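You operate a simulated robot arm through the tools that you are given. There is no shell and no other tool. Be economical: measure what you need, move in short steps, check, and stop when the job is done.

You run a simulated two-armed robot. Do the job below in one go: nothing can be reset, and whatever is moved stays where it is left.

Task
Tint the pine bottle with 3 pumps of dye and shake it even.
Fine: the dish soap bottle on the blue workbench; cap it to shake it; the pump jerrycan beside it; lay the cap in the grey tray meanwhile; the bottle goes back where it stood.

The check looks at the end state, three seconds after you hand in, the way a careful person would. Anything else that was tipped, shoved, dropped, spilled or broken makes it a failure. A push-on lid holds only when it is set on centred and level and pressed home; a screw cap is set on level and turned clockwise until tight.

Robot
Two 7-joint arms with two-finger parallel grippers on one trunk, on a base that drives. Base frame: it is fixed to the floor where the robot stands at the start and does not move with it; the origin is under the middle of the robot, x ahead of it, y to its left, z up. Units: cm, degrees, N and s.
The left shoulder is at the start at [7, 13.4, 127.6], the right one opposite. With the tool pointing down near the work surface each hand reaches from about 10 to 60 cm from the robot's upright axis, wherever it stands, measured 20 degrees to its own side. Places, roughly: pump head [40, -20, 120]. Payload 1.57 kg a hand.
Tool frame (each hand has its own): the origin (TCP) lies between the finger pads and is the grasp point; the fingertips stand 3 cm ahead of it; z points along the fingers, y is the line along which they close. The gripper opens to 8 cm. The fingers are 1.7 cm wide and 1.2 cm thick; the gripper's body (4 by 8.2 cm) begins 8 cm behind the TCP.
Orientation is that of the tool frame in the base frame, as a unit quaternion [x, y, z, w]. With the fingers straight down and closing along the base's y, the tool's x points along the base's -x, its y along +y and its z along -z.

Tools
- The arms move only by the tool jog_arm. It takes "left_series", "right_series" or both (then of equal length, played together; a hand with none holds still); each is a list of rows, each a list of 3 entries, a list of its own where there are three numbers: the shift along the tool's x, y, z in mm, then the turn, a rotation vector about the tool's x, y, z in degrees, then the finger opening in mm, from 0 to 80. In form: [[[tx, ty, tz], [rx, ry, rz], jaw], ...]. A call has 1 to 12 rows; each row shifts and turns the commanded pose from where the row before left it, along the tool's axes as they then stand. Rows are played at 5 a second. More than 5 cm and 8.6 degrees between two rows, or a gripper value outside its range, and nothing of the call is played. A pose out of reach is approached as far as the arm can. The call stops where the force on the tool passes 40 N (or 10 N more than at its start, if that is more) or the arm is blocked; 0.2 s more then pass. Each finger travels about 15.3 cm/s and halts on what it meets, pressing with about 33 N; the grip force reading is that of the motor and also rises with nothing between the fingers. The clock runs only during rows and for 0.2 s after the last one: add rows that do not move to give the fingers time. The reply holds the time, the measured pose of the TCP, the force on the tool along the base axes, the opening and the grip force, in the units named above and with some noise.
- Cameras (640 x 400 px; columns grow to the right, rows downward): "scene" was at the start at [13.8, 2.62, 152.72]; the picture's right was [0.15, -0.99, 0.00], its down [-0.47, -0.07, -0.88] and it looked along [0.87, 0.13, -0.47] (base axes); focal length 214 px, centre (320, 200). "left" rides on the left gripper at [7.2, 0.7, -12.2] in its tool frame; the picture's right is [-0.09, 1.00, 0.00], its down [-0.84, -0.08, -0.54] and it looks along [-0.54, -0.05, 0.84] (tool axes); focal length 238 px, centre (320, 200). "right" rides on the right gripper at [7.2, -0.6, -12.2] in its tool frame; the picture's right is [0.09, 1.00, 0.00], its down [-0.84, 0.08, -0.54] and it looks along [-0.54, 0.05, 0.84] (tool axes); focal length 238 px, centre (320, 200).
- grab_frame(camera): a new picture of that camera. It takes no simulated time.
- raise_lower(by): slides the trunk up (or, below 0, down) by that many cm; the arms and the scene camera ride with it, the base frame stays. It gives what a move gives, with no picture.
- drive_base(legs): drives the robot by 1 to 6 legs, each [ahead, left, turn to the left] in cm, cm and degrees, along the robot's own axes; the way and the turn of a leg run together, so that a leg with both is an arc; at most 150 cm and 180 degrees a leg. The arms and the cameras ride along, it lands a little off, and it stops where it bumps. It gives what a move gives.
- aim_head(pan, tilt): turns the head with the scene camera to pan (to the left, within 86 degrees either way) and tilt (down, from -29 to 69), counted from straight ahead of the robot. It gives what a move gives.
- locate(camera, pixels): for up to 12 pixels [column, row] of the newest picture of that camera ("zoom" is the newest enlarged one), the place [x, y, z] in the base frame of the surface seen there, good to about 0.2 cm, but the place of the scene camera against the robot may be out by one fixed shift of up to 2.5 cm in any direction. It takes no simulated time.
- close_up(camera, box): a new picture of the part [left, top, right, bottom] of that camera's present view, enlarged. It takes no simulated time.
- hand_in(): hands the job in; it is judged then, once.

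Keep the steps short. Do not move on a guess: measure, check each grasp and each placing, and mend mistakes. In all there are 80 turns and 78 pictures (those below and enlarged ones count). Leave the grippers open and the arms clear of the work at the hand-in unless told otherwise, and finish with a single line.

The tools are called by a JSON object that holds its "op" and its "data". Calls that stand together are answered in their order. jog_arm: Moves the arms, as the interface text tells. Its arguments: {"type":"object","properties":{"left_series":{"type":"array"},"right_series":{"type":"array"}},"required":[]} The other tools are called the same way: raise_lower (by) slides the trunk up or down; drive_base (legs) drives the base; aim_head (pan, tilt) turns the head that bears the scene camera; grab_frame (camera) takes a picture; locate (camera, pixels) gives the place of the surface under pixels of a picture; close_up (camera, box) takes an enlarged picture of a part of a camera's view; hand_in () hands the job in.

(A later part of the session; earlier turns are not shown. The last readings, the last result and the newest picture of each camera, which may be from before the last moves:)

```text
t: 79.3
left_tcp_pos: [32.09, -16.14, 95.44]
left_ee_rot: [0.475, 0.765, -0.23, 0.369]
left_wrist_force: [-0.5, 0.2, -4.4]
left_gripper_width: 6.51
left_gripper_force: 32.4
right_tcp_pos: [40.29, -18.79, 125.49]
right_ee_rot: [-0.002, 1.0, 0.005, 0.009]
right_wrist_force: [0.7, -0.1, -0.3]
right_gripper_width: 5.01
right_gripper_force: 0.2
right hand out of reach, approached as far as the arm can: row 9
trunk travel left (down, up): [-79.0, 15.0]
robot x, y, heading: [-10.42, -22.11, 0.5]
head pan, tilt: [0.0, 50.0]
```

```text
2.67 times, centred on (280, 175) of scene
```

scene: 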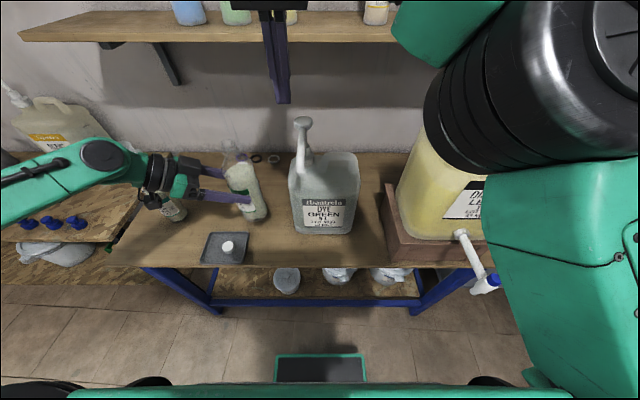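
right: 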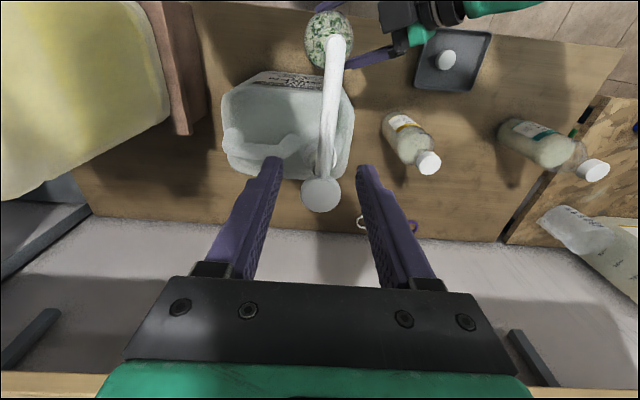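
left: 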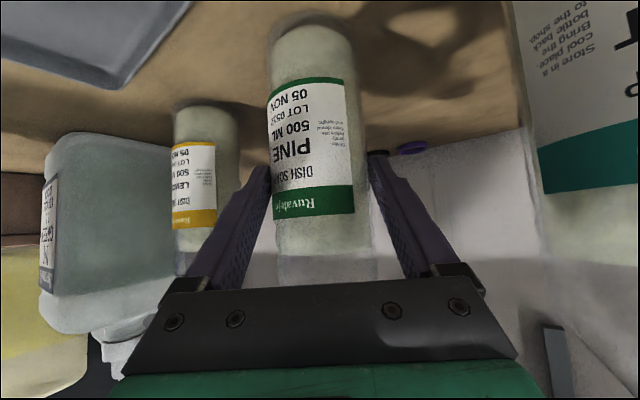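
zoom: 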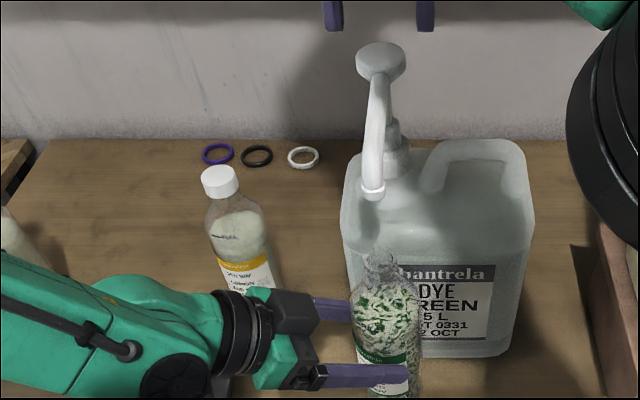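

All three pumps are in the bottle, no drips beside it, can in place. I take the bottle out sideways, lift it, and drive back left 22 cm.

{"op": "jog_arm", "data": {"left_series": [[[11.2, 8.8, -14.1], [0, 0, 0], 30], [[11.2, 8.8, -14.1], [0, 0, 0], 30], [[11.2, 8.8, -14.1], [0, 0, 0], 30], [[11.2, 8.8, -14.1], [0, 0, 0], 30], [[11.2, 8.8, -14.1], [0, 0, 0], 30], [[11.2, 8.8, -14.1], [0, 0, 0], 30], [[11.2, 8.8, -14.1], [0, 0, 0], 30], [[-19.4, 5.4, -12], [0, 0, 0], 30], [[-19.4, 5.4, -12], [0, 0, 0], 30], [[-19.4, 5.4, -12], [0, 0, 0], 30], [[-19.4, 5.4, -12], [0, 0, 0], 30], [[-19.4, 5.4, -12], [0, 0, 0], 30]]}}

{"op": "drive_base", "data": {"legs": [[0, 22, 0]]}}

{"op": "grab_frame", "data": {"camera": "right"}}

```text
t: 81.9
left_tcp_pos: [34.94, -1.92, 106.66]
left_ee_rot: [0.476, 0.764, -0.231, 0.369]
left_wrist_force: [-0.2, -0.4, -6.0]
left_gripper_width: 6.52
left_gripper_force: 33.6
right_tcp_pos: [40.33, -18.63, 125.51]
right_ee_rot: [-0.001, 1.0, 0.005, 0.01]
right_wrist_force: [0.5, -0.6, 0.3]
right_gripper_width: 4.98
right_gripper_force: 0.1
trunk travel left (down, up): [-79.0, 15.0]
robot x, y, heading: [-10.22, -22.19, 0.1]
head pan, tilt: [0.0, 50.0]
```

```text
t: 83.6
left_tcp_pos: [34.78, 20.07, 106.77]
left_ee_rot: [0.475, 0.765, -0.23, 0.369]
left_wrist_force: [0.2, -0.4, -5.6]
left_gripper_width: 6.54
left_gripper_force: 33.0
right_tcp_pos: [40.17, 3.27, 125.47]
right_ee_rot: [-0.002, 1.0, 0.006, 0.01]
right_wrist_force: [0.1, -0.4, -0.5]
right_gripper_width: 4.99
right_gripper_force: 0.1
trunk travel left (down, up): [-79.0, 15.0]
robot x, y, heading: [-10.42, -0.15, 0.4]
head pan, tilt: [0.0, 50.0]
```

```text
19 pictures are left
```

right: 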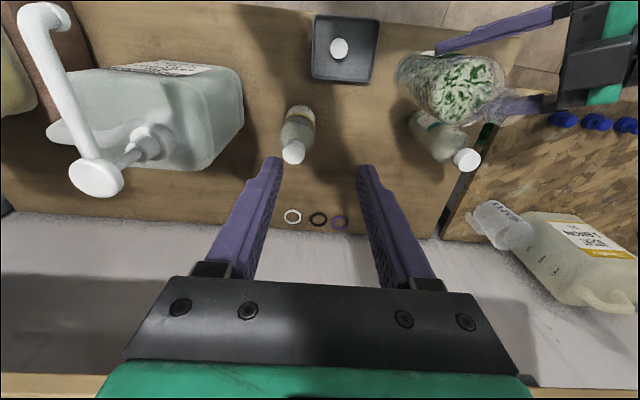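

{"op": "locate", "data": {"camera": "right", "pixels": [[339, 48], [331, 48], [347, 48], [339, 41], [339, 55], [339, 75]]}}

{"op": "close_up", "data": {"camera": "right", "box": [300, 10, 380, 90]}}

```text
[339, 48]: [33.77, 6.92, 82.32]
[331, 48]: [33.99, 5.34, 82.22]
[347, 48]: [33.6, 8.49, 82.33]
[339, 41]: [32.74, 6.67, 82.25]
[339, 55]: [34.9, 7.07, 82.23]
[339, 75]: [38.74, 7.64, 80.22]
```

```text
5.00 times, centred on (340, 50) of right
```

zoom: 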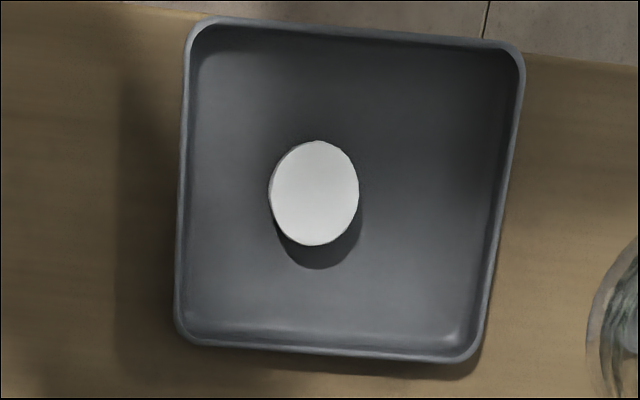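

Cap at ≈ [33.9, 6.8]. I level the right hand (1.1° off) and go above the tray for a closer look.

{"op": "jog_arm", "data": {"right_series": [[[30.3, 17.2, 10], [0.7, 1.15, 0], 50], [[30.3, 17.2, 10], [0, 0, 0], 50], [[0, 0, 45], [0, 0, 0], 50], [[0, 0, 45], [0, 0, 0], 50], [[0, 0, 45], [0, 0, 0], 50], [[0, 0, 45], [0, 0, 0], 50], [[0, 0, 45], [0, 0, 0], 50], [[0, 0, 45], [0, 0, 0], 50], [[0, 0, 0], [0, 0, 0], 50]]}}

{"op": "close_up", "data": {"camera": "right", "box": [240, 80, 400, 180]}}

{"op": "locate", "data": {"camera": "zoom", "pixels": [[320, 200], [320, 240], [320, 160], [280, 200], [360, 200]]}}

```text
t: 85.6
left_tcp_pos: [34.9, 20.28, 106.68]
left_ee_rot: [0.474, 0.765, -0.231, 0.37]
left_wrist_force: [0.0, 0.0, -4.6]
left_gripper_width: 6.51
left_gripper_force: 33.0
right_tcp_pos: [34.34, 6.73, 96.48]
right_ee_rot: [-0.002, 1.0, -0.002, 0.0]
right_wrist_force: [0.0, -0.1, 0.0]
right_gripper_width: 5.01
right_gripper_force: 0.1
trunk travel left (down, up): [-79.0, 15.0]
robot x, y, heading: [-10.59, 0.22, 0.3]
head pan, tilt: [0.0, 50.0]
```

```text
4.00 times, centred on (320, 130) of right
```

zoom: 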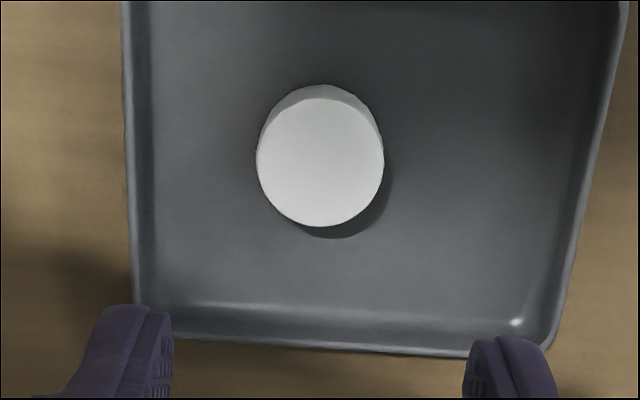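

```text
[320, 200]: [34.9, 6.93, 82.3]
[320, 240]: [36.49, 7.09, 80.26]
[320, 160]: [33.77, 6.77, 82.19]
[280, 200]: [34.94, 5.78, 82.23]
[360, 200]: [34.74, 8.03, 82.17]
```

Cap top centre [33.8, 6.8, 82.2]. I correct 5 mm, go down and grip.

{"op": "jog_arm", "data": {"right_series": [[[5.4, 0.7, 40], [0, 0, 0], 50], [[0, 0, 45], [0, 0, 0], 50], [[0, 0, 35], [0, 0, 0], 50], [[0, 0, 9], [0, 0, 0], 50], [[0, 0, 0], [0, 0, 0], 50], [[0, 0, 0], [0, 0, 0], 20], [[0, 0, 0], [0, 0, 0], 20], [[0, 0, 0], [0, 0, 0], 20]]}}

{"op": "close_up", "data": {"camera": "right", "box": [240, 100, 400, 200]}}

```text
t: 87.4
left_tcp_pos: [34.76, 20.29, 106.67]
left_ee_rot: [0.475, 0.765, -0.231, 0.369]
left_wrist_force: [-0.7, -0.3, -4.0]
left_gripper_width: 6.52
left_gripper_force: 32.8
right_tcp_pos: [33.53, 6.9, 83.43]
right_ee_rot: [-0.001, 1.0, -0.002, -0.001]
right_wrist_force: [0.5, 1.0, 1.2]
right_gripper_width: 3.17
right_gripper_force: 33.3
trunk travel left (down, up): [-79.0, 15.0]
robot x, y, heading: [-10.74, -0.18, 0.2]
head pan, tilt: [0.0, 50.0]
```

```text
4.00 times, centred on (320, 150) of right
```

zoom: 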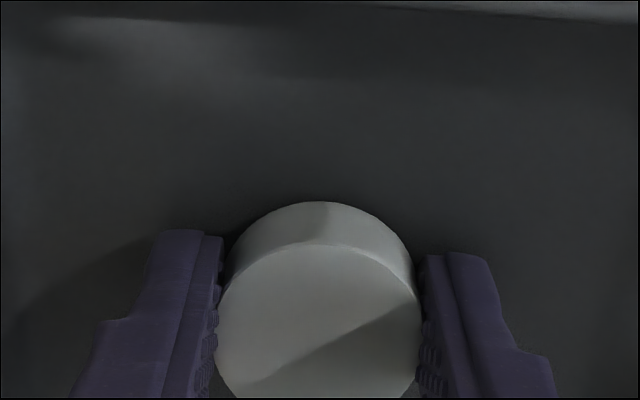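

Cap gripped centred (3.17 cm). I lift it and take it back to the capping place near [35.4, −0.6].

{"op": "jog_arm", "data": {"right_series": [[[0, 0, -20], [0, 0, 0], 20], [[0, 0, -48], [0, 0, 0], 20], [[0, 0, -48], [0, 0, 0], 20], [[0, 0, -48], [0, 0, 0], 20], [[0, 0, -48], [0, 0, 0], 20], [[0, 0, -48], [0, 0, 0], 20], [[0, 0, -48], [0, 0, 0], 20], [[0, 0, -48], [0, 0, 0], 20], [[0, 0, -48], [0, 0, 0], 20], [[-6, -25, 0], [0, 0, 0], 20], [[-6, -25, 0], [0, 0, 0], 20], [[-6, -25, 0], [0, 0, 0], 20]]}}

{"op": "jog_arm", "data": {"right_series": [[[0, 0, 0], [0, 0, -8.6], 20], [[0, 0, 0], [0, 0, -8.6], 20], [[0, 0, 0], [0, 0, -8.6], 20], [[0, 0, 0], [0, 0, -8.6], 20], [[0, 0, 0], [0, 0, -8.6], 20], [[0, 0, 0], [0, 0, -8.6], 20], [[0, 0, 0], [0, 0, -8.6], 20], [[0, 0, 0], [0, 0, -8.6], 20], [[0, 0, 0], [0, 0, -8.6], 20], [[0, 0, 0], [0, 0, -8.6], 20], [[0, 0, 0], [0, 0, -8.6], 20]]}}

```text
t: 90.0
left_tcp_pos: [34.81, 20.16, 106.59]
left_ee_rot: [0.475, 0.765, -0.23, 0.369]
left_wrist_force: [-0.2, -0.7, -4.1]
left_gripper_width: 6.5
left_gripper_force: 33.0
right_tcp_pos: [35.34, -0.42, 124.07]
right_ee_rot: [-0.003, 1.0, -0.001, 0.0]
right_wrist_force: [-0.1, -0.2, -0.4]
right_gripper_width: 3.19
right_gripper_force: 32.9
trunk travel left (down, up): [-79.0, 15.0]
robot x, y, heading: [-10.67, 0.2, 0.6]
head pan, tilt: [0.0, 50.0]
```

```text
t: 92.4
left_tcp_pos: [34.81, 20.15, 106.64]
left_ee_rot: [0.474, 0.765, -0.231, 0.37]
left_wrist_force: [0.4, -0.6, -3.0]
left_gripper_width: 6.5
left_gripper_force: 32.8
right_tcp_pos: [35.4, -0.45, 124.12]
right_ee_rot: [0.737, -0.675, 0.001, 0.001]
right_wrist_force: [0.8, -0.7, 0.1]
right_gripper_width: 3.2
right_gripper_force: 32.7
trunk travel left (down, up): [-79.0, 15.0]
robot x, y, heading: [-10.82, -0.15, 0.6]
head pan, tilt: [0.0, 50.0]
```

Right hand holds the cap level at the unscrewing-end angle. I bring the bottle back under it, a little left of last time so the left wrist isn't at its limit, and shift the right hand 2 cm left.

{"op": "jog_arm", "data": {"left_series": [[[-9, -8.4, 14.2], [0, 0, 0], 30], [[-9, -8.4, 14.2], [0, 0, 0], 30], [[-9, -8.4, 14.2], [0, 0, 0], 30], [[-9, -8.4, 14.2], [0, 0, 0], 30], [[-9, -8.4, 14.2], [0, 0, 0], 30], [[-9, -8.4, 14.2], [0, 0, 0], 30], [[-9, -8.4, 14.2], [0, 0, 0], 30], [[-9, -8.4, 14.2], [0, 0, 0], 30], [[-9, -8.4, 14.2], [0, 0, 0], 30], [[0, 0, 0], [0, 0, 0], 30]], "right_series": [[[-10, -1, 0], [0, 0, 0], 20], [[-9.4, -0.7, 0], [0, 0, 0], 20], [[0, 0, 0], [0, 0, 0], 20], [[0, 0, 0], [0, 0, 0], 20], [[0, 0, 0], [0, 0, 0], 20], [[0, 0, 0], [0, 0, 0], 20], [[0, 0, 0], [0, 0, 0], 20], [[0, 0, 0], [0, 0, 0], 20], [[0, 0, 0], [0, 0, 0], 20], [[0, 0, 0], [0, 0, 0], 20]]}}

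{"op": "grab_frame", "data": {"camera": "right"}}

{"op": "aim_head", "data": {"pan": 0, "tilt": 35}}

{"op": "close_up", "data": {"camera": "scene", "box": [220, 100, 420, 225]}}

```text
t: 94.6
left_tcp_pos: [34.73, 3.23, 105.35]
left_ee_rot: [0.474, 0.765, -0.23, 0.37]
left_wrist_force: [-0.2, 0.5, -4.4]
left_gripper_width: 6.54
left_gripper_force: 32.9
right_tcp_pos: [35.36, 1.3, 123.9]
right_ee_rot: [0.736, -0.677, 0.001, 0.001]
right_wrist_force: [0.6, -0.3, -0.5]
right_gripper_width: 3.22
right_gripper_force: 33.0
trunk travel left (down, up): [-79.0, 15.0]
robot x, y, heading: [-10.53, -0.01, 0.3]
head pan, tilt: [0.0, 50.0]
```

```text
15 pictures are left
```

right: 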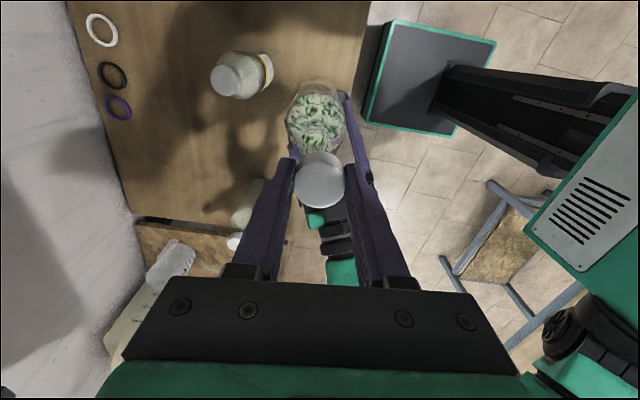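

```text
t: 95.3
left_tcp_pos: [34.8, 3.34, 105.33]
left_ee_rot: [0.474, 0.765, -0.23, 0.369]
left_wrist_force: [-0.8, -0.5, -4.8]
left_gripper_width: 6.5
left_gripper_force: 32.7
right_tcp_pos: [35.28, 1.47, 123.79]
right_ee_rot: [0.736, -0.677, 0.001, 0.001]
right_wrist_force: [0.4, 0.3, -0.8]
right_gripper_width: 3.23
right_gripper_force: 33.2
trunk travel left (down, up): [-79.0, 15.0]
robot x, y, heading: [-10.55, 0.11, 0.3]
head pan, tilt: [0.0, 35.0]
```

```text
3.20 times, centred on (320, 162) of scene
```

zoom: 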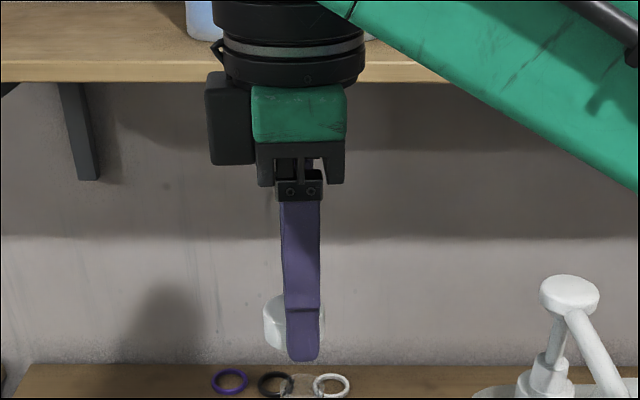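

{"op": "close_up", "data": {"camera": "right", "box": [264, 75, 376, 145]}}

```text
5.71 times, centred on (320, 110) of right
```

zoom: 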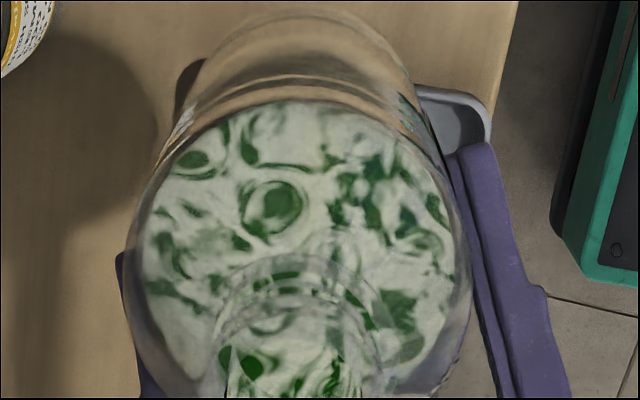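

The bottle's centreline is ~3.5 mm off in the hand's y (neck centre at zoom column 296). I correct that and lower the cap to just above the mouth.

{"op": "jog_arm", "data": {"right_series": [[[-0.5, -3.3, 20], [0, 0, 0], 20], [[0, 0, 15], [0, 0, 0], 20], [[0, 0, 8], [0, 0, 0], 20], [[0, 0, 3], [0, 0, 0], 20], [[0, 0, 2], [0, 0, 0], 20], [[0, 0, 0], [0, 0, 0], 20]]}}

{"op": "close_up", "data": {"camera": "scene", "box": [240, 180, 400, 280]}}

```text
t: 96.8
left_tcp_pos: [34.74, 3.25, 105.16]
left_ee_rot: [0.475, 0.766, -0.23, 0.368]
left_wrist_force: [-1.6, -2.3, -23.5]
left_gripper_width: 6.54
left_gripper_force: 33.3
right_tcp_pos: [35.7, 1.42, 119.25]
right_ee_rot: [0.736, -0.677, 0.001, 0.0]
right_wrist_force: [1.3, 2.1, 18.3]
right_gripper_width: 3.19
right_gripper_force: 32.9
trunk travel left (down, up): [-79.0, 15.0]
robot x, y, heading: [-10.43, -0.01, 0.6]
head pan, tilt: [0.0, 35.0]
```

```text
4.00 times, centred on (320, 230) of scene
```

zoom: 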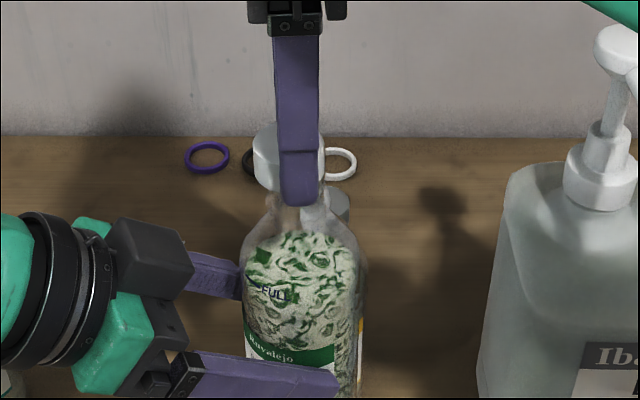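

It touches early (18 N, ~8 mm high), so the cap edge is on the rim. I back off 6 mm and look along the hand.

{"op": "jog_arm", "data": {"right_series": [[[0, 0, -4], [0, 0, 0], 20], [[0, 0, -4], [0, 0, 0], 20]]}}

{"op": "close_up", "data": {"camera": "right", "box": [240, 90, 400, 210]}}

{"op": "close_up", "data": {"camera": "scene", "box": [280, 190, 360, 240]}}

```text
t: 97.3
left_tcp_pos: [34.83, 3.25, 105.45]
left_ee_rot: [0.474, 0.765, -0.229, 0.37]
left_wrist_force: [0.2, -0.4, -4.3]
left_gripper_width: 6.49
left_gripper_force: 33.0
right_tcp_pos: [35.6, 1.32, 119.73]
right_ee_rot: [0.737, -0.676, 0.001, 0.003]
right_wrist_force: [0.4, -0.1, 0.6]
right_gripper_width: 3.22
right_gripper_force: 33.7
trunk travel left (down, up): [-79.0, 15.0]
robot x, y, heading: [-10.34, 0.01, 0.6]
head pan, tilt: [0.0, 35.0]
```

```text
3.33 times, centred on (320, 150) of right
```

zoom: 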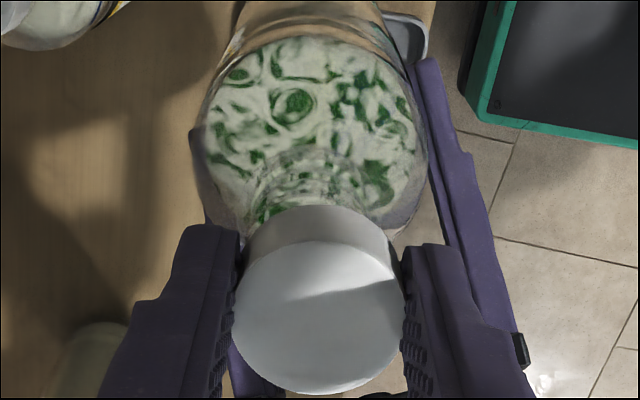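

```text
8.00 times, centred on (320, 215) of scene
```

zoom: 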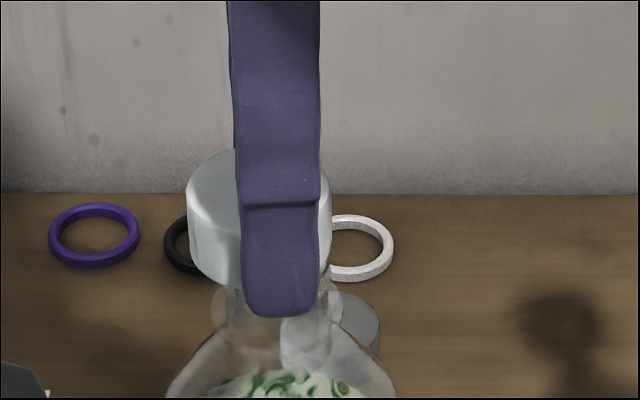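

The cap sits ~4 mm off-centre in the fingers (toward +y). I shift the hand 4 mm so the cap itself is over the neck, then lower.

{"op": "jog_arm", "data": {"right_series": [[[4.2, 0, 0], [0, 0, 0], 20], [[0, 0, 3], [0, 0, 0], 20], [[0, 0, 3], [0, 0, 0], 20], [[0, 0, 2.5], [0, 0, 0], 20], [[0, 0, 2], [0, 0, 0], 20], [[0, 0, 0], [0, 0, 0], 20]]}}

```text
t: 98.8
left_tcp_pos: [34.81, 3.33, 105.4]
left_ee_rot: [0.474, 0.765, -0.23, 0.369]
left_wrist_force: [0.1, 0.2, -4.9]
left_gripper_width: 6.53
left_gripper_force: 33.2
right_tcp_pos: [35.79, 1.08, 118.95]
right_ee_rot: [0.736, -0.677, 0.001, 0.0]
right_wrist_force: [0.9, 0.6, -0.1]
right_gripper_width: 3.21
right_gripper_force: 33.0
trunk travel left (down, up): [-79.0, 15.0]
robot x, y, heading: [-10.79, -0.22, 0.5]
head pan, tilt: [0.0, 35.0]
```

It slid over the neck freely (z 118.95, no force). I creep down to light contact.

{"op": "jog_arm", "data": {"right_series": [[[0, 0, 1], [0, 0, 0], 20], [[0, 0, 1], [0, 0, 0], 20], [[0, 0, 0.7], [0, 0, 0], 20], [[0, 0, 0], [0, 0, 0], 20]]}}

```text
t: 99.8
left_tcp_pos: [34.69, 3.42, 105.24]
left_ee_rot: [0.474, 0.766, -0.229, 0.369]
left_wrist_force: [-0.8, 1.2, -6.0]
left_gripper_width: 6.51
left_gripper_force: 33.2
right_tcp_pos: [35.82, 1.03, 118.7]
right_ee_rot: [0.736, -0.677, 0.002, 0.001]
right_wrist_force: [1.6, 0.0, 0.1]
right_gripper_width: 3.21
right_gripper_force: 32.9
trunk travel left (down, up): [-79.0, 15.0]
robot x, y, heading: [-10.38, -0.08, 0.5]
head pan, tilt: [0.0, 35.0]
```

{"op": "jog_arm", "data": {"right_series": [[[0, 0, 0.7], [0, 0, 0], 20], [[0, 0, 0.7], [0, 0, 0], 20], [[0, 0, 0], [0, 0, 0], 20]]}}

```text
t: 100.5
left_tcp_pos: [34.88, 3.26, 105.42]
left_ee_rot: [0.474, 0.765, -0.23, 0.37]
left_wrist_force: [-0.1, 0.3, -5.9]
left_gripper_width: 6.51
left_gripper_force: 33.2
right_tcp_pos: [35.88, 1.01, 118.34]
right_ee_rot: [0.736, -0.677, 0.0, 0.002]
right_wrist_force: [0.3, -0.1, -0.5]
right_gripper_width: 3.21
right_gripper_force: 33.0
trunk travel left (down, up): [-79.0, 15.0]
robot x, y, heading: [-10.67, -0.08, 0.5]
head pan, tilt: [0.0, 35.0]
```

{"op": "jog_arm", "data": {"right_series": [[[0, 0, 0.8], [0, 0, 0], 20], [[0, 0, 0.8], [0, 0, 0], 20], [[0, 0, 0.8], [0, 0, 0], 20], [[0, 0, 0], [0, 0, 0], 20]]}}

{"op": "close_up", "data": {"camera": "scene", "box": [280, 190, 360, 240]}}

```text
t: 101.5
left_tcp_pos: [34.74, 3.35, 105.27]
left_ee_rot: [0.475, 0.765, -0.23, 0.37]
left_wrist_force: [-8.3, 0.4, -5.1]
left_gripper_width: 6.55
left_gripper_force: 33.2
right_tcp_pos: [35.7, 0.97, 118.26]
right_ee_rot: [0.736, -0.677, 0.002, 0.002]
right_wrist_force: [8.8, 0.2, 0.4]
right_gripper_width: 3.22
right_gripper_force: 33.2
trunk travel left (down, up): [-79.0, 15.0]
robot x, y, heading: [-10.68, 0.02, 0.4]
head pan, tilt: [0.0, 35.0]
```

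```text
8.00 times, centred on (320, 215) of scene
```

zoom: 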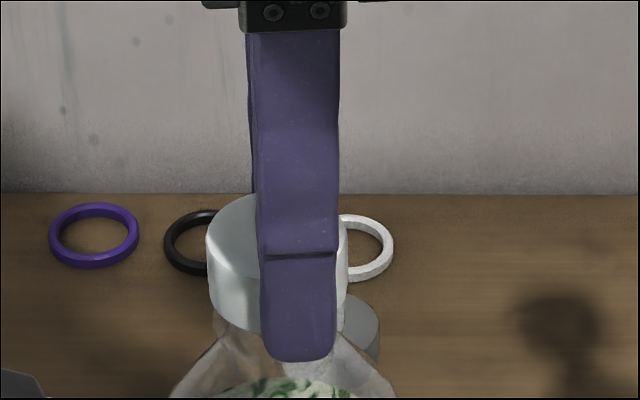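

The cap is now seated over the neck, centred. I open, recentre the hand on the cap (−4 mm in tool x) and regrip.

{"op": "jog_arm", "data": {"right_series": [[[0, 0, -0.8], [0, 0, 0], 20], [[0, 0, 0], [0, 0, 0], 46], [[0, 0, 0], [0, 0, 0], 46], [[-4.2, -1, 0], [0, 0, 0], 46], [[0, 0, 0], [0, 0, 0], 46]]}}

{"op": "close_up", "data": {"camera": "right", "box": [240, 110, 400, 210]}}

{"op": "locate", "data": {"camera": "zoom", "pixels": [[320, 290], [280, 290], [360, 290], [320, 260], [320, 330], [320, 360]]}}

```text
t: 102.8
left_tcp_pos: [34.78, 3.31, 105.36]
left_ee_rot: [0.475, 0.764, -0.232, 0.369]
left_wrist_force: [-0.2, -0.2, -4.4]
left_gripper_width: 6.51
left_gripper_force: 32.6
right_tcp_pos: [35.82, 1.32, 118.45]
right_ee_rot: [0.736, -0.677, 0.002, 0.001]
right_wrist_force: [0.7, -0.1, -1.1]
right_gripper_width: 4.59
right_gripper_force: 0.0
trunk travel left (down, up): [-79.0, 15.0]
robot x, y, heading: [-11.05, 0.46, 0.6]
head pan, tilt: [0.0, 35.0]
```

```text
4.00 times, centred on (320, 160) of right
```

zoom: 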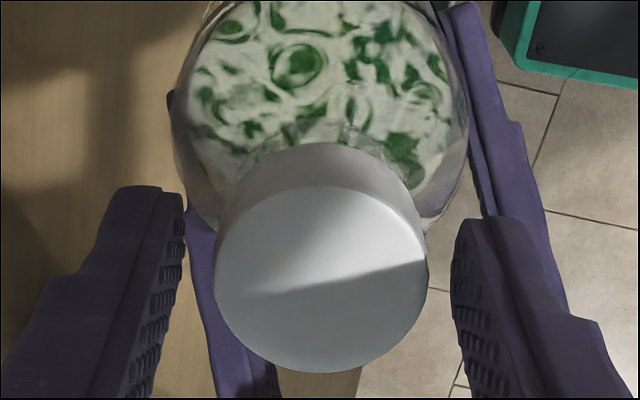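

```text
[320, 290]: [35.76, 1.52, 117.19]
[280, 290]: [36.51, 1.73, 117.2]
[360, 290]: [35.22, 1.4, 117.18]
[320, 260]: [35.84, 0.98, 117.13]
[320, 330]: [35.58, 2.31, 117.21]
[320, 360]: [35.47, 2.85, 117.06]
```

The cap is level (117.1–117.2 all over) and centred at [35.8, 1.35]. I grip and turn clockwise with a slight downward follow.

{"op": "jog_arm", "data": {"right_series": [[[0, 0, 0.5], [0, 0, 0], 20], [[0, 0, 0], [0, 0, 0], 20], [[0, 0, 0.8], [0, 0, 8.6], 20], [[0, 0, 0.2], [0, 0, 8.6], 20], [[0, 0, 0.1], [0, 0, 8.6], 20], [[0, 0, 0.1], [0, 0, 8.6], 20], [[0, 0, 0.1], [0, 0, 8.6], 20], [[0, 0, 0.1], [0, 0, 8.6], 20], [[0, 0, 0.1], [0, 0, 8.6], 20], [[0, 0, 0.1], [0, 0, 8.6], 20], [[0, 0, 0.1], [0, 0, 8.6], 20]]}}

{"op": "jog_arm", "data": {"right_series": [[[0, 0, 0.1], [0, 0, 8.6], 20], [[0, 0, 0.1], [0, 0, 8.6], 20], [[0, 0, 0.1], [0, 0, 8.6], 20], [[0, 0, 0.1], [0, 0, 8.6], 20], [[0, 0, 0.1], [0, 0, 8.6], 20], [[0, 0, 0.1], [0, 0, 8.6], 20], [[0, 0, 0.1], [0, 0, 8.6], 20], [[0, 0, 0.1], [0, 0, 8.6], 20], [[0, 0, 0.1], [0, 0, 8.6], 20], [[0, 0, 0.1], [0, 0, 8.6], 20], [[0, 0, 0], [0, 0, 0], 20]]}}

```text
t: 105.2
left_tcp_pos: [34.67, 3.45, 105.33]
left_ee_rot: [0.474, 0.766, -0.23, 0.369]
left_wrist_force: [3.1, 6.3, -21.8]
left_gripper_width: 6.51
left_gripper_force: 33.4
right_tcp_pos: [35.83, 1.44, 118.15]
right_ee_rot: [-0.149, 0.989, -0.002, 0.0]
right_wrist_force: [-4.1, -6.4, 17.3]
right_gripper_width: 3.16
right_gripper_force: 32.7
trunk travel left (down, up): [-79.0, 15.0]
robot x, y, heading: [-10.51, -0.16, 0.7]
head pan, tilt: [0.0, 35.0]
```

```text
t: 107.5
left_tcp_pos: [34.83, 3.41, 105.22]
left_ee_rot: [0.475, 0.765, -0.231, 0.369]
left_wrist_force: [2.5, 2.0, -21.3]
left_gripper_width: 6.53
left_gripper_force: 33.3
right_tcp_pos: [35.91, 1.42, 117.91]
right_ee_rot: [0.565, 0.825, -0.002, 0.0]
right_wrist_force: [-2.8, -1.8, 16.3]
right_gripper_width: 3.2
right_gripper_force: 33.3
trunk travel left (down, up): [-79.0, 15.0]
robot x, y, heading: [-10.57, -0.16, 0.3]
head pan, tilt: [0.0, 35.0]
```

Hand followed down ~5 mm: the thread has caught. I open, turn back 163° and go again.

{"op": "jog_arm", "data": {"right_series": [[[0, 0, -0.8], [0, 0, 0], 20], [[0, 0, 0], [0, 0, 0], 50], [[0, 0, 0], [0, 0, 0], 50], [[0, 0, 0], [0, 0, -8.6], 50], [[0, 0, 0], [0, 0, -8.6], 50], [[0, 0, 0], [0, 0, -8.6], 50], [[0, 0, 0], [0, 0, -8.6], 50], [[0, 0, 0], [0, 0, -8.6], 50], [[0, 0, 0], [0, 0, -8.6], 50], [[0, 0, 0], [0, 0, -8.6], 50], [[0, 0, 0], [0, 0, -8.6], 50], [[0, 0, 0], [0, 0, -8.6], 50]]}}

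{"op": "jog_arm", "data": {"right_series": [[[0, 0, 0], [0, 0, -8.6], 50], [[0, 0, 0], [0, 0, -8.6], 50], [[0, 0, 0], [0, 0, -8.6], 50], [[0, 0, 0], [0, 0, -8.6], 50], [[0, 0, 0], [0, 0, -8.6], 50], [[0, 0, 0], [0, 0, -8.6], 50], [[0, 0, 0], [0, 0, -8.6], 50], [[0, 0, 0], [0, 0, -8.6], 50], [[0, 0, 0], [0, 0, -8.6], 50], [[0, 0, 0], [0, 0, -8.6], 50], [[0, 0, 0], [0, 0, 0], 20], [[0, 0, 0], [0, 0, 0], 20]]}}

{"op": "jog_arm", "data": {"right_series": [[[0, 0, 0.5], [0, 0, 8.6], 20], [[0, 0, 0.1], [0, 0, 8.6], 20], [[0, 0, 0.1], [0, 0, 8.6], 20], [[0, 0, 0.1], [0, 0, 8.6], 20], [[0, 0, 0.1], [0, 0, 8.6], 20], [[0, 0, 0.1], [0, 0, 8.6], 20], [[0, 0, 0.1], [0, 0, 8.6], 20], [[0, 0, 0.1], [0, 0, 8.6], 20], [[0, 0, 0.1], [0, 0, 8.6], 20], [[0, 0, 0.1], [0, 0, 8.6], 20]]}}

{"op": "jog_arm", "data": {"right_series": [[[0, 0, 0.1], [0, 0, 8.6], 20], [[0, 0, 0.1], [0, 0, 8.6], 20], [[0, 0, 0.1], [0, 0, 8.6], 20], [[0, 0, 0.1], [0, 0, 8.6], 20], [[0, 0, 0.1], [0, 0, 8.6], 20], [[0, 0, 0.1], [0, 0, 8.6], 20], [[0, 0, 0.1], [0, 0, 8.6], 20], [[0, 0, 0.1], [0, 0, 8.6], 20], [[0, 0, 0.1], [0, 0, 8.6], 20]]}}

```text
t: 110.2
left_tcp_pos: [34.78, 3.25, 105.32]
left_ee_rot: [0.474, 0.765, -0.23, 0.369]
left_wrist_force: [0.1, -0.3, -5.0]
left_gripper_width: 6.51
left_gripper_force: 32.9
right_tcp_pos: [35.88, 1.38, 117.97]
right_ee_rot: [-0.079, 0.997, -0.002, -0.001]
right_wrist_force: [0.5, 0.4, -0.8]
right_gripper_width: 5.03
right_gripper_force: 0.0
trunk travel left (down, up): [-79.0, 15.0]
robot x, y, heading: [-10.55, 0.2, 0.2]
head pan, tilt: [0.0, 35.0]
```

```text
t: 112.8
left_tcp_pos: [34.68, 3.38, 105.37]
left_ee_rot: [0.474, 0.766, -0.23, 0.369]
left_wrist_force: [0.5, 1.5, -4.9]
left_gripper_width: 6.51
left_gripper_force: 32.8
right_tcp_pos: [35.83, 1.42, 118.01]
right_ee_rot: [0.736, -0.677, 0.002, 0.002]
right_wrist_force: [-0.5, 0.4, 0.0]
right_gripper_width: 3.14
right_gripper_force: 33.1
trunk travel left (down, up): [-79.0, 15.0]
robot x, y, heading: [-10.74, -0.09, 0.3]
head pan, tilt: [0.0, 35.0]
```

```text
t: 115.0
left_tcp_pos: [34.73, 3.36, 105.37]
left_ee_rot: [0.474, 0.766, -0.229, 0.37]
left_wrist_force: [-10.5, 2.7, -4.6]
left_gripper_width: 6.54
left_gripper_force: 32.7
right_tcp_pos: [35.91, 1.43, 117.89]
right_ee_rot: [-0.075, 0.997, -0.003, 0.0]
right_wrist_force: [11.0, -2.1, 1.0]
right_gripper_width: 3.12
right_gripper_force: 32.9
trunk travel left (down, up): [-79.0, 15.0]
robot x, y, heading: [-10.66, 0.07, 0.5]
head pan, tilt: [0.0, 35.0]
```

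```text
t: 117.0
left_tcp_pos: [34.82, 3.46, 105.22]
left_ee_rot: [0.474, 0.765, -0.23, 0.37]
left_wrist_force: [4.7, 4.4, -6.6]
left_gripper_width: 6.54
left_gripper_force: 32.7
right_tcp_pos: [35.85, 1.28, 117.83]
right_ee_rot: [0.564, 0.826, -0.002, 0.001]
right_wrist_force: [-3.8, -3.9, 2.4]
right_gripper_width: 3.26
right_gripper_force: 33.4
trunk travel left (down, up): [-79.0, 15.0]
robot x, y, heading: [-10.49, 0.38, 0.4]
head pan, tilt: [0.0, 35.0]
```

Down another ~1.5 mm. One more clockwise turn to make sure it is tight, then compare pictures.

{"op": "jog_arm", "data": {"right_series": [[[0, 0, 0], [0, 0, 0], 50], [[0, 0, 0], [0, 0, 0], 50], [[0, 0, 0], [0, 0, -8.6], 50], [[0, 0, 0], [0, 0, -8.6], 50], [[0, 0, 0], [0, 0, -8.6], 50], [[0, 0, 0], [0, 0, -8.6], 50], [[0, 0, 0], [0, 0, -8.6], 50], [[0, 0, 0], [0, 0, -8.6], 50], [[0, 0, 0], [0, 0, -8.6], 50], [[0, 0, 0], [0, 0, -8.6], 50], [[0, 0, 0], [0, 0, -8.6], 50], [[0, 0, 0], [0, 0, -8.6], 50]]}}

{"op": "close_up", "data": {"camera": "scene", "box": [240, 180, 400, 280]}}

{"op": "jog_arm", "data": {"right_series": [[[0, 0, 0], [0, 0, 0], 20], [[0, 0, 0], [0, 0, 0], 20], [[0, 0, 0.3], [0, 0, 8.6], 20], [[0, 0, 0], [0, 0, 8.6], 20], [[0, 0, 0], [0, 0, 8.6], 20], [[0, 0, 0], [0, 0, 8.6], 20], [[0, 0, 0], [0, 0, 8.6], 20], [[0, 0, 0], [0, 0, 8.6], 20], [[0, 0, 0], [0, 0, 8.6], 20], [[0, 0, 0], [0, 0, 8.6], 20], [[0, 0, 0], [0, 0, 8.6], 20], [[0, 0, 0], [0, 0, 8.6], 20]]}}

{"op": "close_up", "data": {"camera": "scene", "box": [240, 180, 400, 280]}}

```text
t: 119.5
left_tcp_pos: [34.75, 3.32, 105.33]
left_ee_rot: [0.475, 0.765, -0.23, 0.369]
left_wrist_force: [0.4, 0.1, -4.7]
left_gripper_width: 6.49
left_gripper_force: 33.2
right_tcp_pos: [35.9, 1.39, 117.79]
right_ee_rot: [-0.151, 0.988, -0.002, 0.0]
right_wrist_force: [-0.4, 0.0, 0.3]
right_gripper_width: 4.99
right_gripper_force: 0.0
trunk travel left (down, up): [-79.0, 15.0]
robot x, y, heading: [-10.5, -0.39, 0.3]
head pan, tilt: [0.0, 35.0]
```

```text
4.00 times, centred on (320, 230) of scene
```

zoom: 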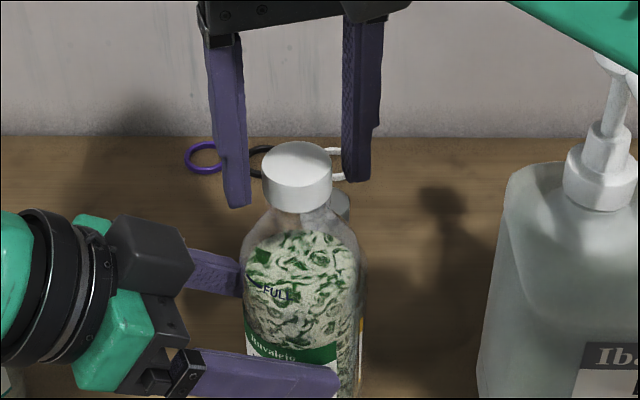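

```text
t: 122.2
left_tcp_pos: [34.83, 3.42, 105.29]
left_ee_rot: [0.474, 0.766, -0.23, 0.369]
left_wrist_force: [4.1, 4.5, -3.9]
left_gripper_width: 6.54
left_gripper_force: 33.8
right_tcp_pos: [35.93, 1.32, 117.75]
right_ee_rot: [0.564, 0.826, -0.002, 0.0]
right_wrist_force: [-4.0, -4.7, -0.3]
right_gripper_width: 3.25
right_gripper_force: 32.7
trunk travel left (down, up): [-79.0, 15.0]
robot x, y, heading: [-11.08, -0.05, 0.3]
head pan, tilt: [0.0, 35.0]
```

```text
4.00 times, centred on (320, 230) of scene
```

zoom: 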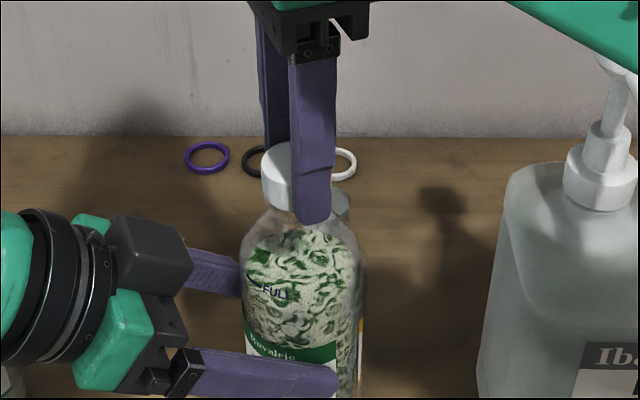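

The cap is level and on; this turn it went no lower, so it is tight. Quick pull test of 2 mm.

{"op": "jog_arm", "data": {"right_series": [[[0, 0, -1.5], [0, 0, 0], 20], [[0, 0, -1], [0, 0, 0], 20], [[0, 0, 0], [0, 0, 0], 20]]}}

```text
t: 123.0
left_tcp_pos: [34.86, 3.32, 105.5]
left_ee_rot: [0.474, 0.765, -0.23, 0.371]
left_wrist_force: [2.2, 7.8, 10.7]
left_gripper_width: 6.54
left_gripper_force: 32.9
right_tcp_pos: [35.85, 1.5, 118.01]
right_ee_rot: [0.563, 0.826, -0.004, 0.0]
right_wrist_force: [-1.5, -8.0, -15.0]
right_gripper_width: 3.22
right_gripper_force: 33.2
trunk travel left (down, up): [-79.0, 15.0]
robot x, y, heading: [-10.34, -0.2, 0.2]
head pan, tilt: [0.0, 35.0]
```

It holds at 15 N. I release the cap, move the right hand away, then carry the bottle to open space for shaking.

{"op": "jog_arm", "data": {"right_series": [[[0, 0, 2], [0, 0, 0], 20], [[0, 0, 0], [0, 0, 0], 60], [[0, 0, 0], [0, 0, 0], 60], [[0, 0, -30], [0, 0, 0], 60], [[0, 0, -40], [0, 0, 0], 60], [[-20.7, -29.5, 0], [0, 0, 0], 60], [[-20.7, -29.5, 0], [0, 0, 0], 60], [[-20.7, -29.5, 0], [0, 0, 0], 60], [[-20.7, -29.5, 0], [0, 0, 0], 60]]}}

{"op": "jog_arm", "data": {"left_series": [[[8.7, 14.7, -21.7], [0, 0, 0], 30], [[8.7, 14.7, -21.7], [0, 0, 0], 30], [[8.7, 14.7, -21.7], [0, 0, 0], 30], [[0, 0, 0], [0, 0, 0], 30]]}}

{"op": "jog_arm", "data": {"left_series": [[[-31, 0, -25], [0, 0, 0], 30], [[31, 0, 25], [0, 0, 0], 30], [[-31, 0, -25], [0, 0, 0], 30], [[31, 0, 25], [0, 0, 0], 30], [[-31, 0, -25], [0, 0, 0], 30], [[31, 0, 25], [0, 0, 0], 30], [[-31, 0, -25], [0, 0, 0], 30], [[31, 0, 25], [0, 0, 0], 30], [[-31, 0, -25], [0, 0, 0], 30], [[31, 0, 25], [0, 0, 0], 30], [[-31, 0, -25], [0, 0, 0], 30], [[31, 0, 25], [0, 0, 0], 30]]}}

{"op": "grab_frame", "data": {"camera": "scene"}}

```text
t: 125.0
left_tcp_pos: [34.67, 3.07, 105.42]
left_ee_rot: [0.475, 0.765, -0.229, 0.37]
left_wrist_force: [-0.3, 0.2, -3.9]
left_gripper_width: 6.53
left_gripper_force: 32.8
right_tcp_pos: [27.86, -10.77, 125.16]
right_ee_rot: [0.563, 0.826, -0.001, 0.001]
right_wrist_force: [0.0, -0.4, -0.3]
right_gripper_width: 5.99
right_gripper_force: 0.1
trunk travel left (down, up): [-79.0, 15.0]
robot x, y, heading: [-10.8, 0.13, 0.2]
head pan, tilt: [0.0, 35.0]
```

```text
t: 126.0
left_tcp_pos: [35.81, 11.5, 107.24]
left_ee_rot: [0.474, 0.765, -0.23, 0.37]
left_wrist_force: [-0.6, -0.2, -4.6]
left_gripper_width: 6.54
left_gripper_force: 32.8
right_tcp_pos: [28.07, -10.43, 125.27]
right_ee_rot: [0.564, 0.826, -0.002, 0.001]
right_wrist_force: [0.6, 0.4, 1.0]
right_gripper_width: 6.01
right_gripper_force: 0.1
trunk travel left (down, up): [-79.0, 15.0]
robot x, y, heading: [-10.45, -0.08, 0.2]
head pan, tilt: [0.0, 35.0]
```

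```text
t: 128.6
left_tcp_pos: [35.78, 11.32, 107.04]
left_ee_rot: [0.475, 0.765, -0.231, 0.369]
left_wrist_force: [0.0, -0.1, -6.0]
left_gripper_width: 6.52
left_gripper_force: 33.3
right_tcp_pos: [27.98, -10.47, 125.13]
right_ee_rot: [0.563, 0.826, -0.002, 0.001]
right_wrist_force: [0.2, -0.1, 0.0]
right_gripper_width: 5.99
right_gripper_force: 0.0
trunk travel left (down, up): [-79.0, 15.0]
robot x, y, heading: [-10.6, -0.29, 0.2]
head pan, tilt: [0.0, 35.0]
```

```text
5 pictures are left
```

scene: 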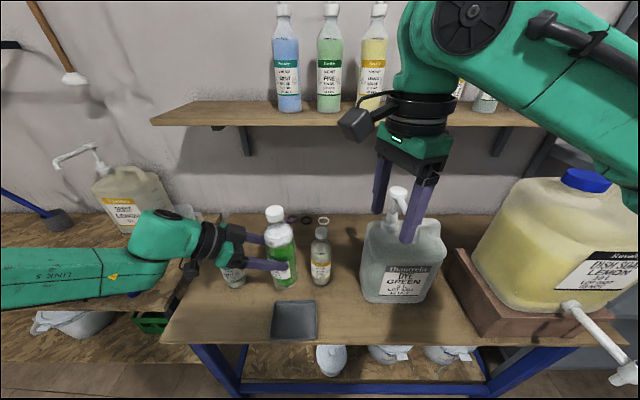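

The liquid is already green. Two more shaking bursts to make it even, then a close look.

{"op": "jog_arm", "data": {"left_series": [[[-31, 0, -25], [0, 0, 0], 30], [[31, 0, 25], [0, 0, 0], 30], [[-31, 0, -25], [0, 0, 0], 30], [[31, 0, 25], [0, 0, 0], 30], [[-31, 0, -25], [0, 0, 0], 30], [[31, 0, 25], [0, 0, 0], 30], [[-31, 0, -25], [0, 0, 0], 30], [[31, 0, 25], [0, 0, 0], 30], [[-31, 0, -25], [0, 0, 0], 30], [[31, 0, 25], [0, 0, 0], 30], [[-31, 0, -25], [0, 0, 0], 30], [[31, 0, 25], [0, 0, 0], 30]]}}

{"op": "jog_arm", "data": {"left_series": [[[-31, 0, -25], [0, 0, 0], 30], [[31, 0, 25], [0, 0, 0], 30], [[-31, 0, -25], [0, 0, 0], 30], [[31, 0, 25], [0, 0, 0], 30], [[-31, 0, -25], [0, 0, 0], 30], [[31, 0, 25], [0, 0, 0], 30], [[-31, 0, -25], [0, 0, 0], 30], [[31, 0, 25], [0, 0, 0], 30], [[-31, 0, -25], [0, 0, 0], 30], [[31, 0, 25], [0, 0, 0], 30], [[0, 0, 0], [0, 0, 0], 30]]}}

{"op": "close_up", "data": {"camera": "scene", "box": [200, 190, 360, 290]}}

```text
t: 131.2
left_tcp_pos: [35.96, 11.45, 106.64]
left_ee_rot: [0.474, 0.765, -0.231, 0.369]
left_wrist_force: [0.7, -0.1, -5.9]
left_gripper_width: 6.52
left_gripper_force: 32.8
right_tcp_pos: [28.11, -10.43, 125.2]
right_ee_rot: [0.563, 0.826, -0.002, 0.001]
right_wrist_force: [0.5, -0.1, 0.0]
right_gripper_width: 6.01
right_gripper_force: 0.0
trunk travel left (down, up): [-79.0, 15.0]
robot x, y, heading: [-10.62, 0.14, 0.4]
head pan, tilt: [0.0, 35.0]
```

```text
t: 133.6
left_tcp_pos: [35.58, 11.42, 106.77]
left_ee_rot: [0.474, 0.765, -0.23, 0.37]
left_wrist_force: [-0.4, -0.2, -4.1]
left_gripper_width: 6.54
left_gripper_force: 32.8
right_tcp_pos: [28.06, -10.4, 125.16]
right_ee_rot: [0.563, 0.826, -0.002, 0.001]
right_wrist_force: [0.7, -0.5, 0.3]
right_gripper_width: 5.99
right_gripper_force: 0.2
trunk travel left (down, up): [-79.0, 15.0]
robot x, y, heading: [-10.43, -0.16, 0.4]
head pan, tilt: [0.0, 35.0]
```

```text
4.00 times, centred on (280, 240) of scene
```

zoom: 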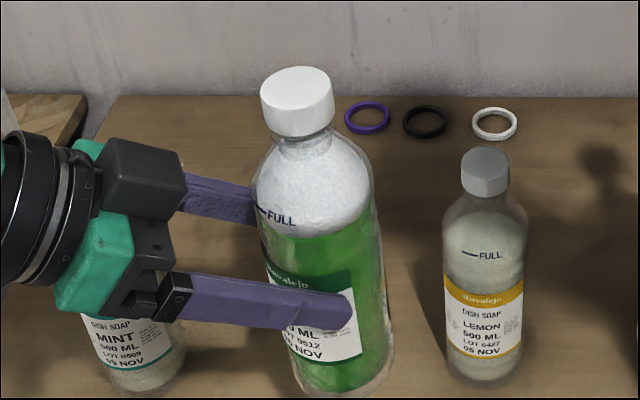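

Evenly green, bottle upright, cap on. To put it back I drive 4 cm ahead (more reach), move left and yaw back +32° to the original grasp angle.

{"op": "drive_base", "data": {"legs": [[4, 0, 0]]}}

{"op": "jog_arm", "data": {"left_series": [[[24, 15.5, -14], [0, 0, 0], 30], [[24, 15.5, -14], [0, 0, 0], 30], [[0, 0, 0], [-6.27, 0, -4.97], 30], [[0, 0, 0], [-6.27, 0, -4.97], 30], [[0, 0, 0], [-6.27, 0, -4.97], 30], [[0, 0, 0], [-6.27, 0, -4.97], 30], [[0, 0, 0], [0, 0, 0], 30]]}}

```text
t: 134.4
left_tcp_pos: [38.86, 11.35, 107.19]
left_ee_rot: [0.476, 0.763, -0.229, 0.372]
left_wrist_force: [-0.4, -0.2, -4.4]
left_gripper_width: 6.52
left_gripper_force: 33.0
right_tcp_pos: [31.26, -10.46, 125.64]
right_ee_rot: [0.563, 0.826, 0.001, 0.004]
right_wrist_force: [-0.2, -0.2, 0.7]
right_gripper_width: 5.99
right_gripper_force: 0.0
trunk travel left (down, up): [-79.0, 15.0]
robot x, y, heading: [-6.72, -0.2, 0.1]
head pan, tilt: [0.0, 35.0]
```

```text
t: 136.0
left_tcp_pos: [40.03, 17.36, 104.82]
left_ee_rot: [0.244, 0.867, -0.119, 0.418]
left_wrist_force: [0.4, -0.2, -4.9]
left_gripper_width: 6.55
left_gripper_force: 32.6
right_tcp_pos: [32.03, -10.39, 125.15]
right_ee_rot: [0.563, 0.826, -0.002, 0.002]
right_wrist_force: [-0.6, -0.2, 0.9]
right_gripper_width: 6.02
right_gripper_force: 0.0
trunk travel left (down, up): [-79.0, 15.0]
robot x, y, heading: [-6.88, -0.15, 0.6]
head pan, tilt: [0.0, 35.0]
5 turns are left
```

I move to just above the original place (1.7 cm up).

{"op": "jog_arm", "data": {"left_series": [[[11.8, 3, 24.7], [0, 0, 0], 30], [[11.8, 3, 24.7], [0, 0, 0], 30], [[11.8, 3, 24.7], [0, 0, 0], 30], [[11.8, 3, 24.7], [0, 0, 0], 30], [[11.8, 3, 24.7], [0, 0, 0], 30], [[0, 0, 0], [0, 0, 0], 30]]}}

{"op": "close_up", "data": {"camera": "scene", "box": [180, 140, 420, 290]}}

```text
t: 137.4
left_tcp_pos: [45.83, 15.56, 92.45]
left_ee_rot: [0.246, 0.866, -0.118, 0.418]
left_wrist_force: [-0.5, 0.2, -4.2]
left_gripper_width: 6.53
left_gripper_force: 33.4
right_tcp_pos: [31.8, -10.43, 125.34]
right_ee_rot: [0.563, 0.826, -0.002, 0.002]
right_wrist_force: [-0.3, 0.0, 0.2]
right_gripper_width: 5.99
right_gripper_force: 0.1
trunk travel left (down, up): [-79.0, 15.0]
robot x, y, heading: [-6.67, -0.49, 0.4]
head pan, tilt: [0.0, 35.0]
```

```text
2.67 times, centred on (300, 215) of scene
4 turns are left
```

zoom: 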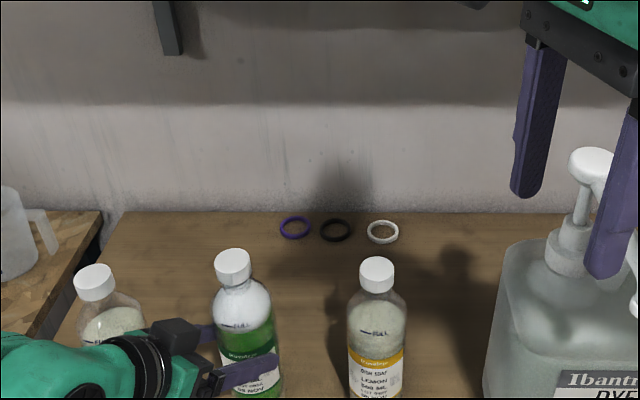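

In line with the other bottles. I lower the last 1.6 cm gently to contact.

{"op": "jog_arm", "data": {"left_series": [[[5, 0, 4.9], [0, 0, 0], 30], [[5, 0, 4.9], [0, 0, 0], 30], [[0.8, 0, 0.6], [0, 0, 0], 30], [[0.8, 0, 0.6], [0, 0, 0], 30], [[0.8, 0, 0.6], [0, 0, 0], 30], [[0, 0, 0], [0, 0, 0], 30]]}}

{"op": "jog_arm", "data": {"left_series": [[[0.4, 0, 0.3], [0, 0, 0], 30], [[0, 0, 0], [0, 0, 0], 30]]}}

```text
t: 138.8
left_tcp_pos: [45.6, 15.22, 91.38]
left_ee_rot: [0.245, 0.867, -0.117, 0.418]
left_wrist_force: [0.2, 0.1, -5.8]
left_gripper_width: 6.51
left_gripper_force: 33.4
left hand out of reach, approached as far as the arm can: row 2
right_tcp_pos: [31.99, -10.43, 125.31]
right_ee_rot: [0.564, 0.826, -0.002, 0.0]
right_wrist_force: [0.4, 0.8, -0.7]
right_gripper_width: 6.03
right_gripper_force: 0.0
trunk travel left (down, up): [-79.0, 15.0]
robot x, y, heading: [-6.18, 0.03, 0.3]
head pan, tilt: [0.0, 35.0]
```

```text
t: 139.4
left_tcp_pos: [45.4, 15.29, 91.43]
left_ee_rot: [0.244, 0.867, -0.117, 0.418]
left_wrist_force: [-0.1, 0.5, -3.9]
left_gripper_width: 6.52
left_gripper_force: 33.2
right_tcp_pos: [31.95, -10.45, 125.32]
right_ee_rot: [0.563, 0.826, -0.001, 0.001]
right_wrist_force: [-0.5, -0.6, -0.7]
right_gripper_width: 6.01
right_gripper_force: 0.1
trunk travel left (down, up): [-79.0, 15.0]
robot x, y, heading: [-6.53, -0.04, 0.2]
head pan, tilt: [0.0, 35.0]
3 turns are left
```

The arm is at its lower limit 5–6 mm above; the trunk does the last bit.

{"op": "raise_lower", "data": {"by": -0.6}}

{"op": "jog_arm", "data": {"left_series": [[[0, 0, 0], [0, 0, 0], 30]]}}

```text
t: 140.0
left_tcp_pos: [45.41, 15.19, 91.29]
left_ee_rot: [0.245, 0.865, -0.117, 0.422]
left_wrist_force: [1.4, 3.7, 15.2]
left_gripper_width: 6.52
left_gripper_force: 32.8
right_tcp_pos: [31.61, -10.42, 124.71]
right_ee_rot: [0.564, 0.826, -0.001, 0.003]
right_wrist_force: [0.3, 0.4, -0.4]
right_gripper_width: 6.01
right_gripper_force: 0.1
trunk travel left (down, up): [-78.4, 15.6]
robot x, y, heading: [-6.84, 0.21, 0.5]
head pan, tilt: [0.0, 35.0]
```

```text
t: 140.4
left_tcp_pos: [45.49, 15.15, 91.19]
left_ee_rot: [0.246, 0.864, -0.118, 0.423]
left_wrist_force: [5.3, 3.7, 21.6]
left_gripper_width: 6.5
left_gripper_force: 33.2
right_tcp_pos: [31.61, -10.49, 124.79]
right_ee_rot: [0.564, 0.826, 0.0, 0.003]
right_wrist_force: [0.0, -0.5, 0.2]
right_gripper_width: 6.02
right_gripper_force: 0.2
trunk travel left (down, up): [-78.4, 15.6]
robot x, y, heading: [-6.79, 0.06, 0.4]
head pan, tilt: [0.0, 35.0]
2 turns are left
```

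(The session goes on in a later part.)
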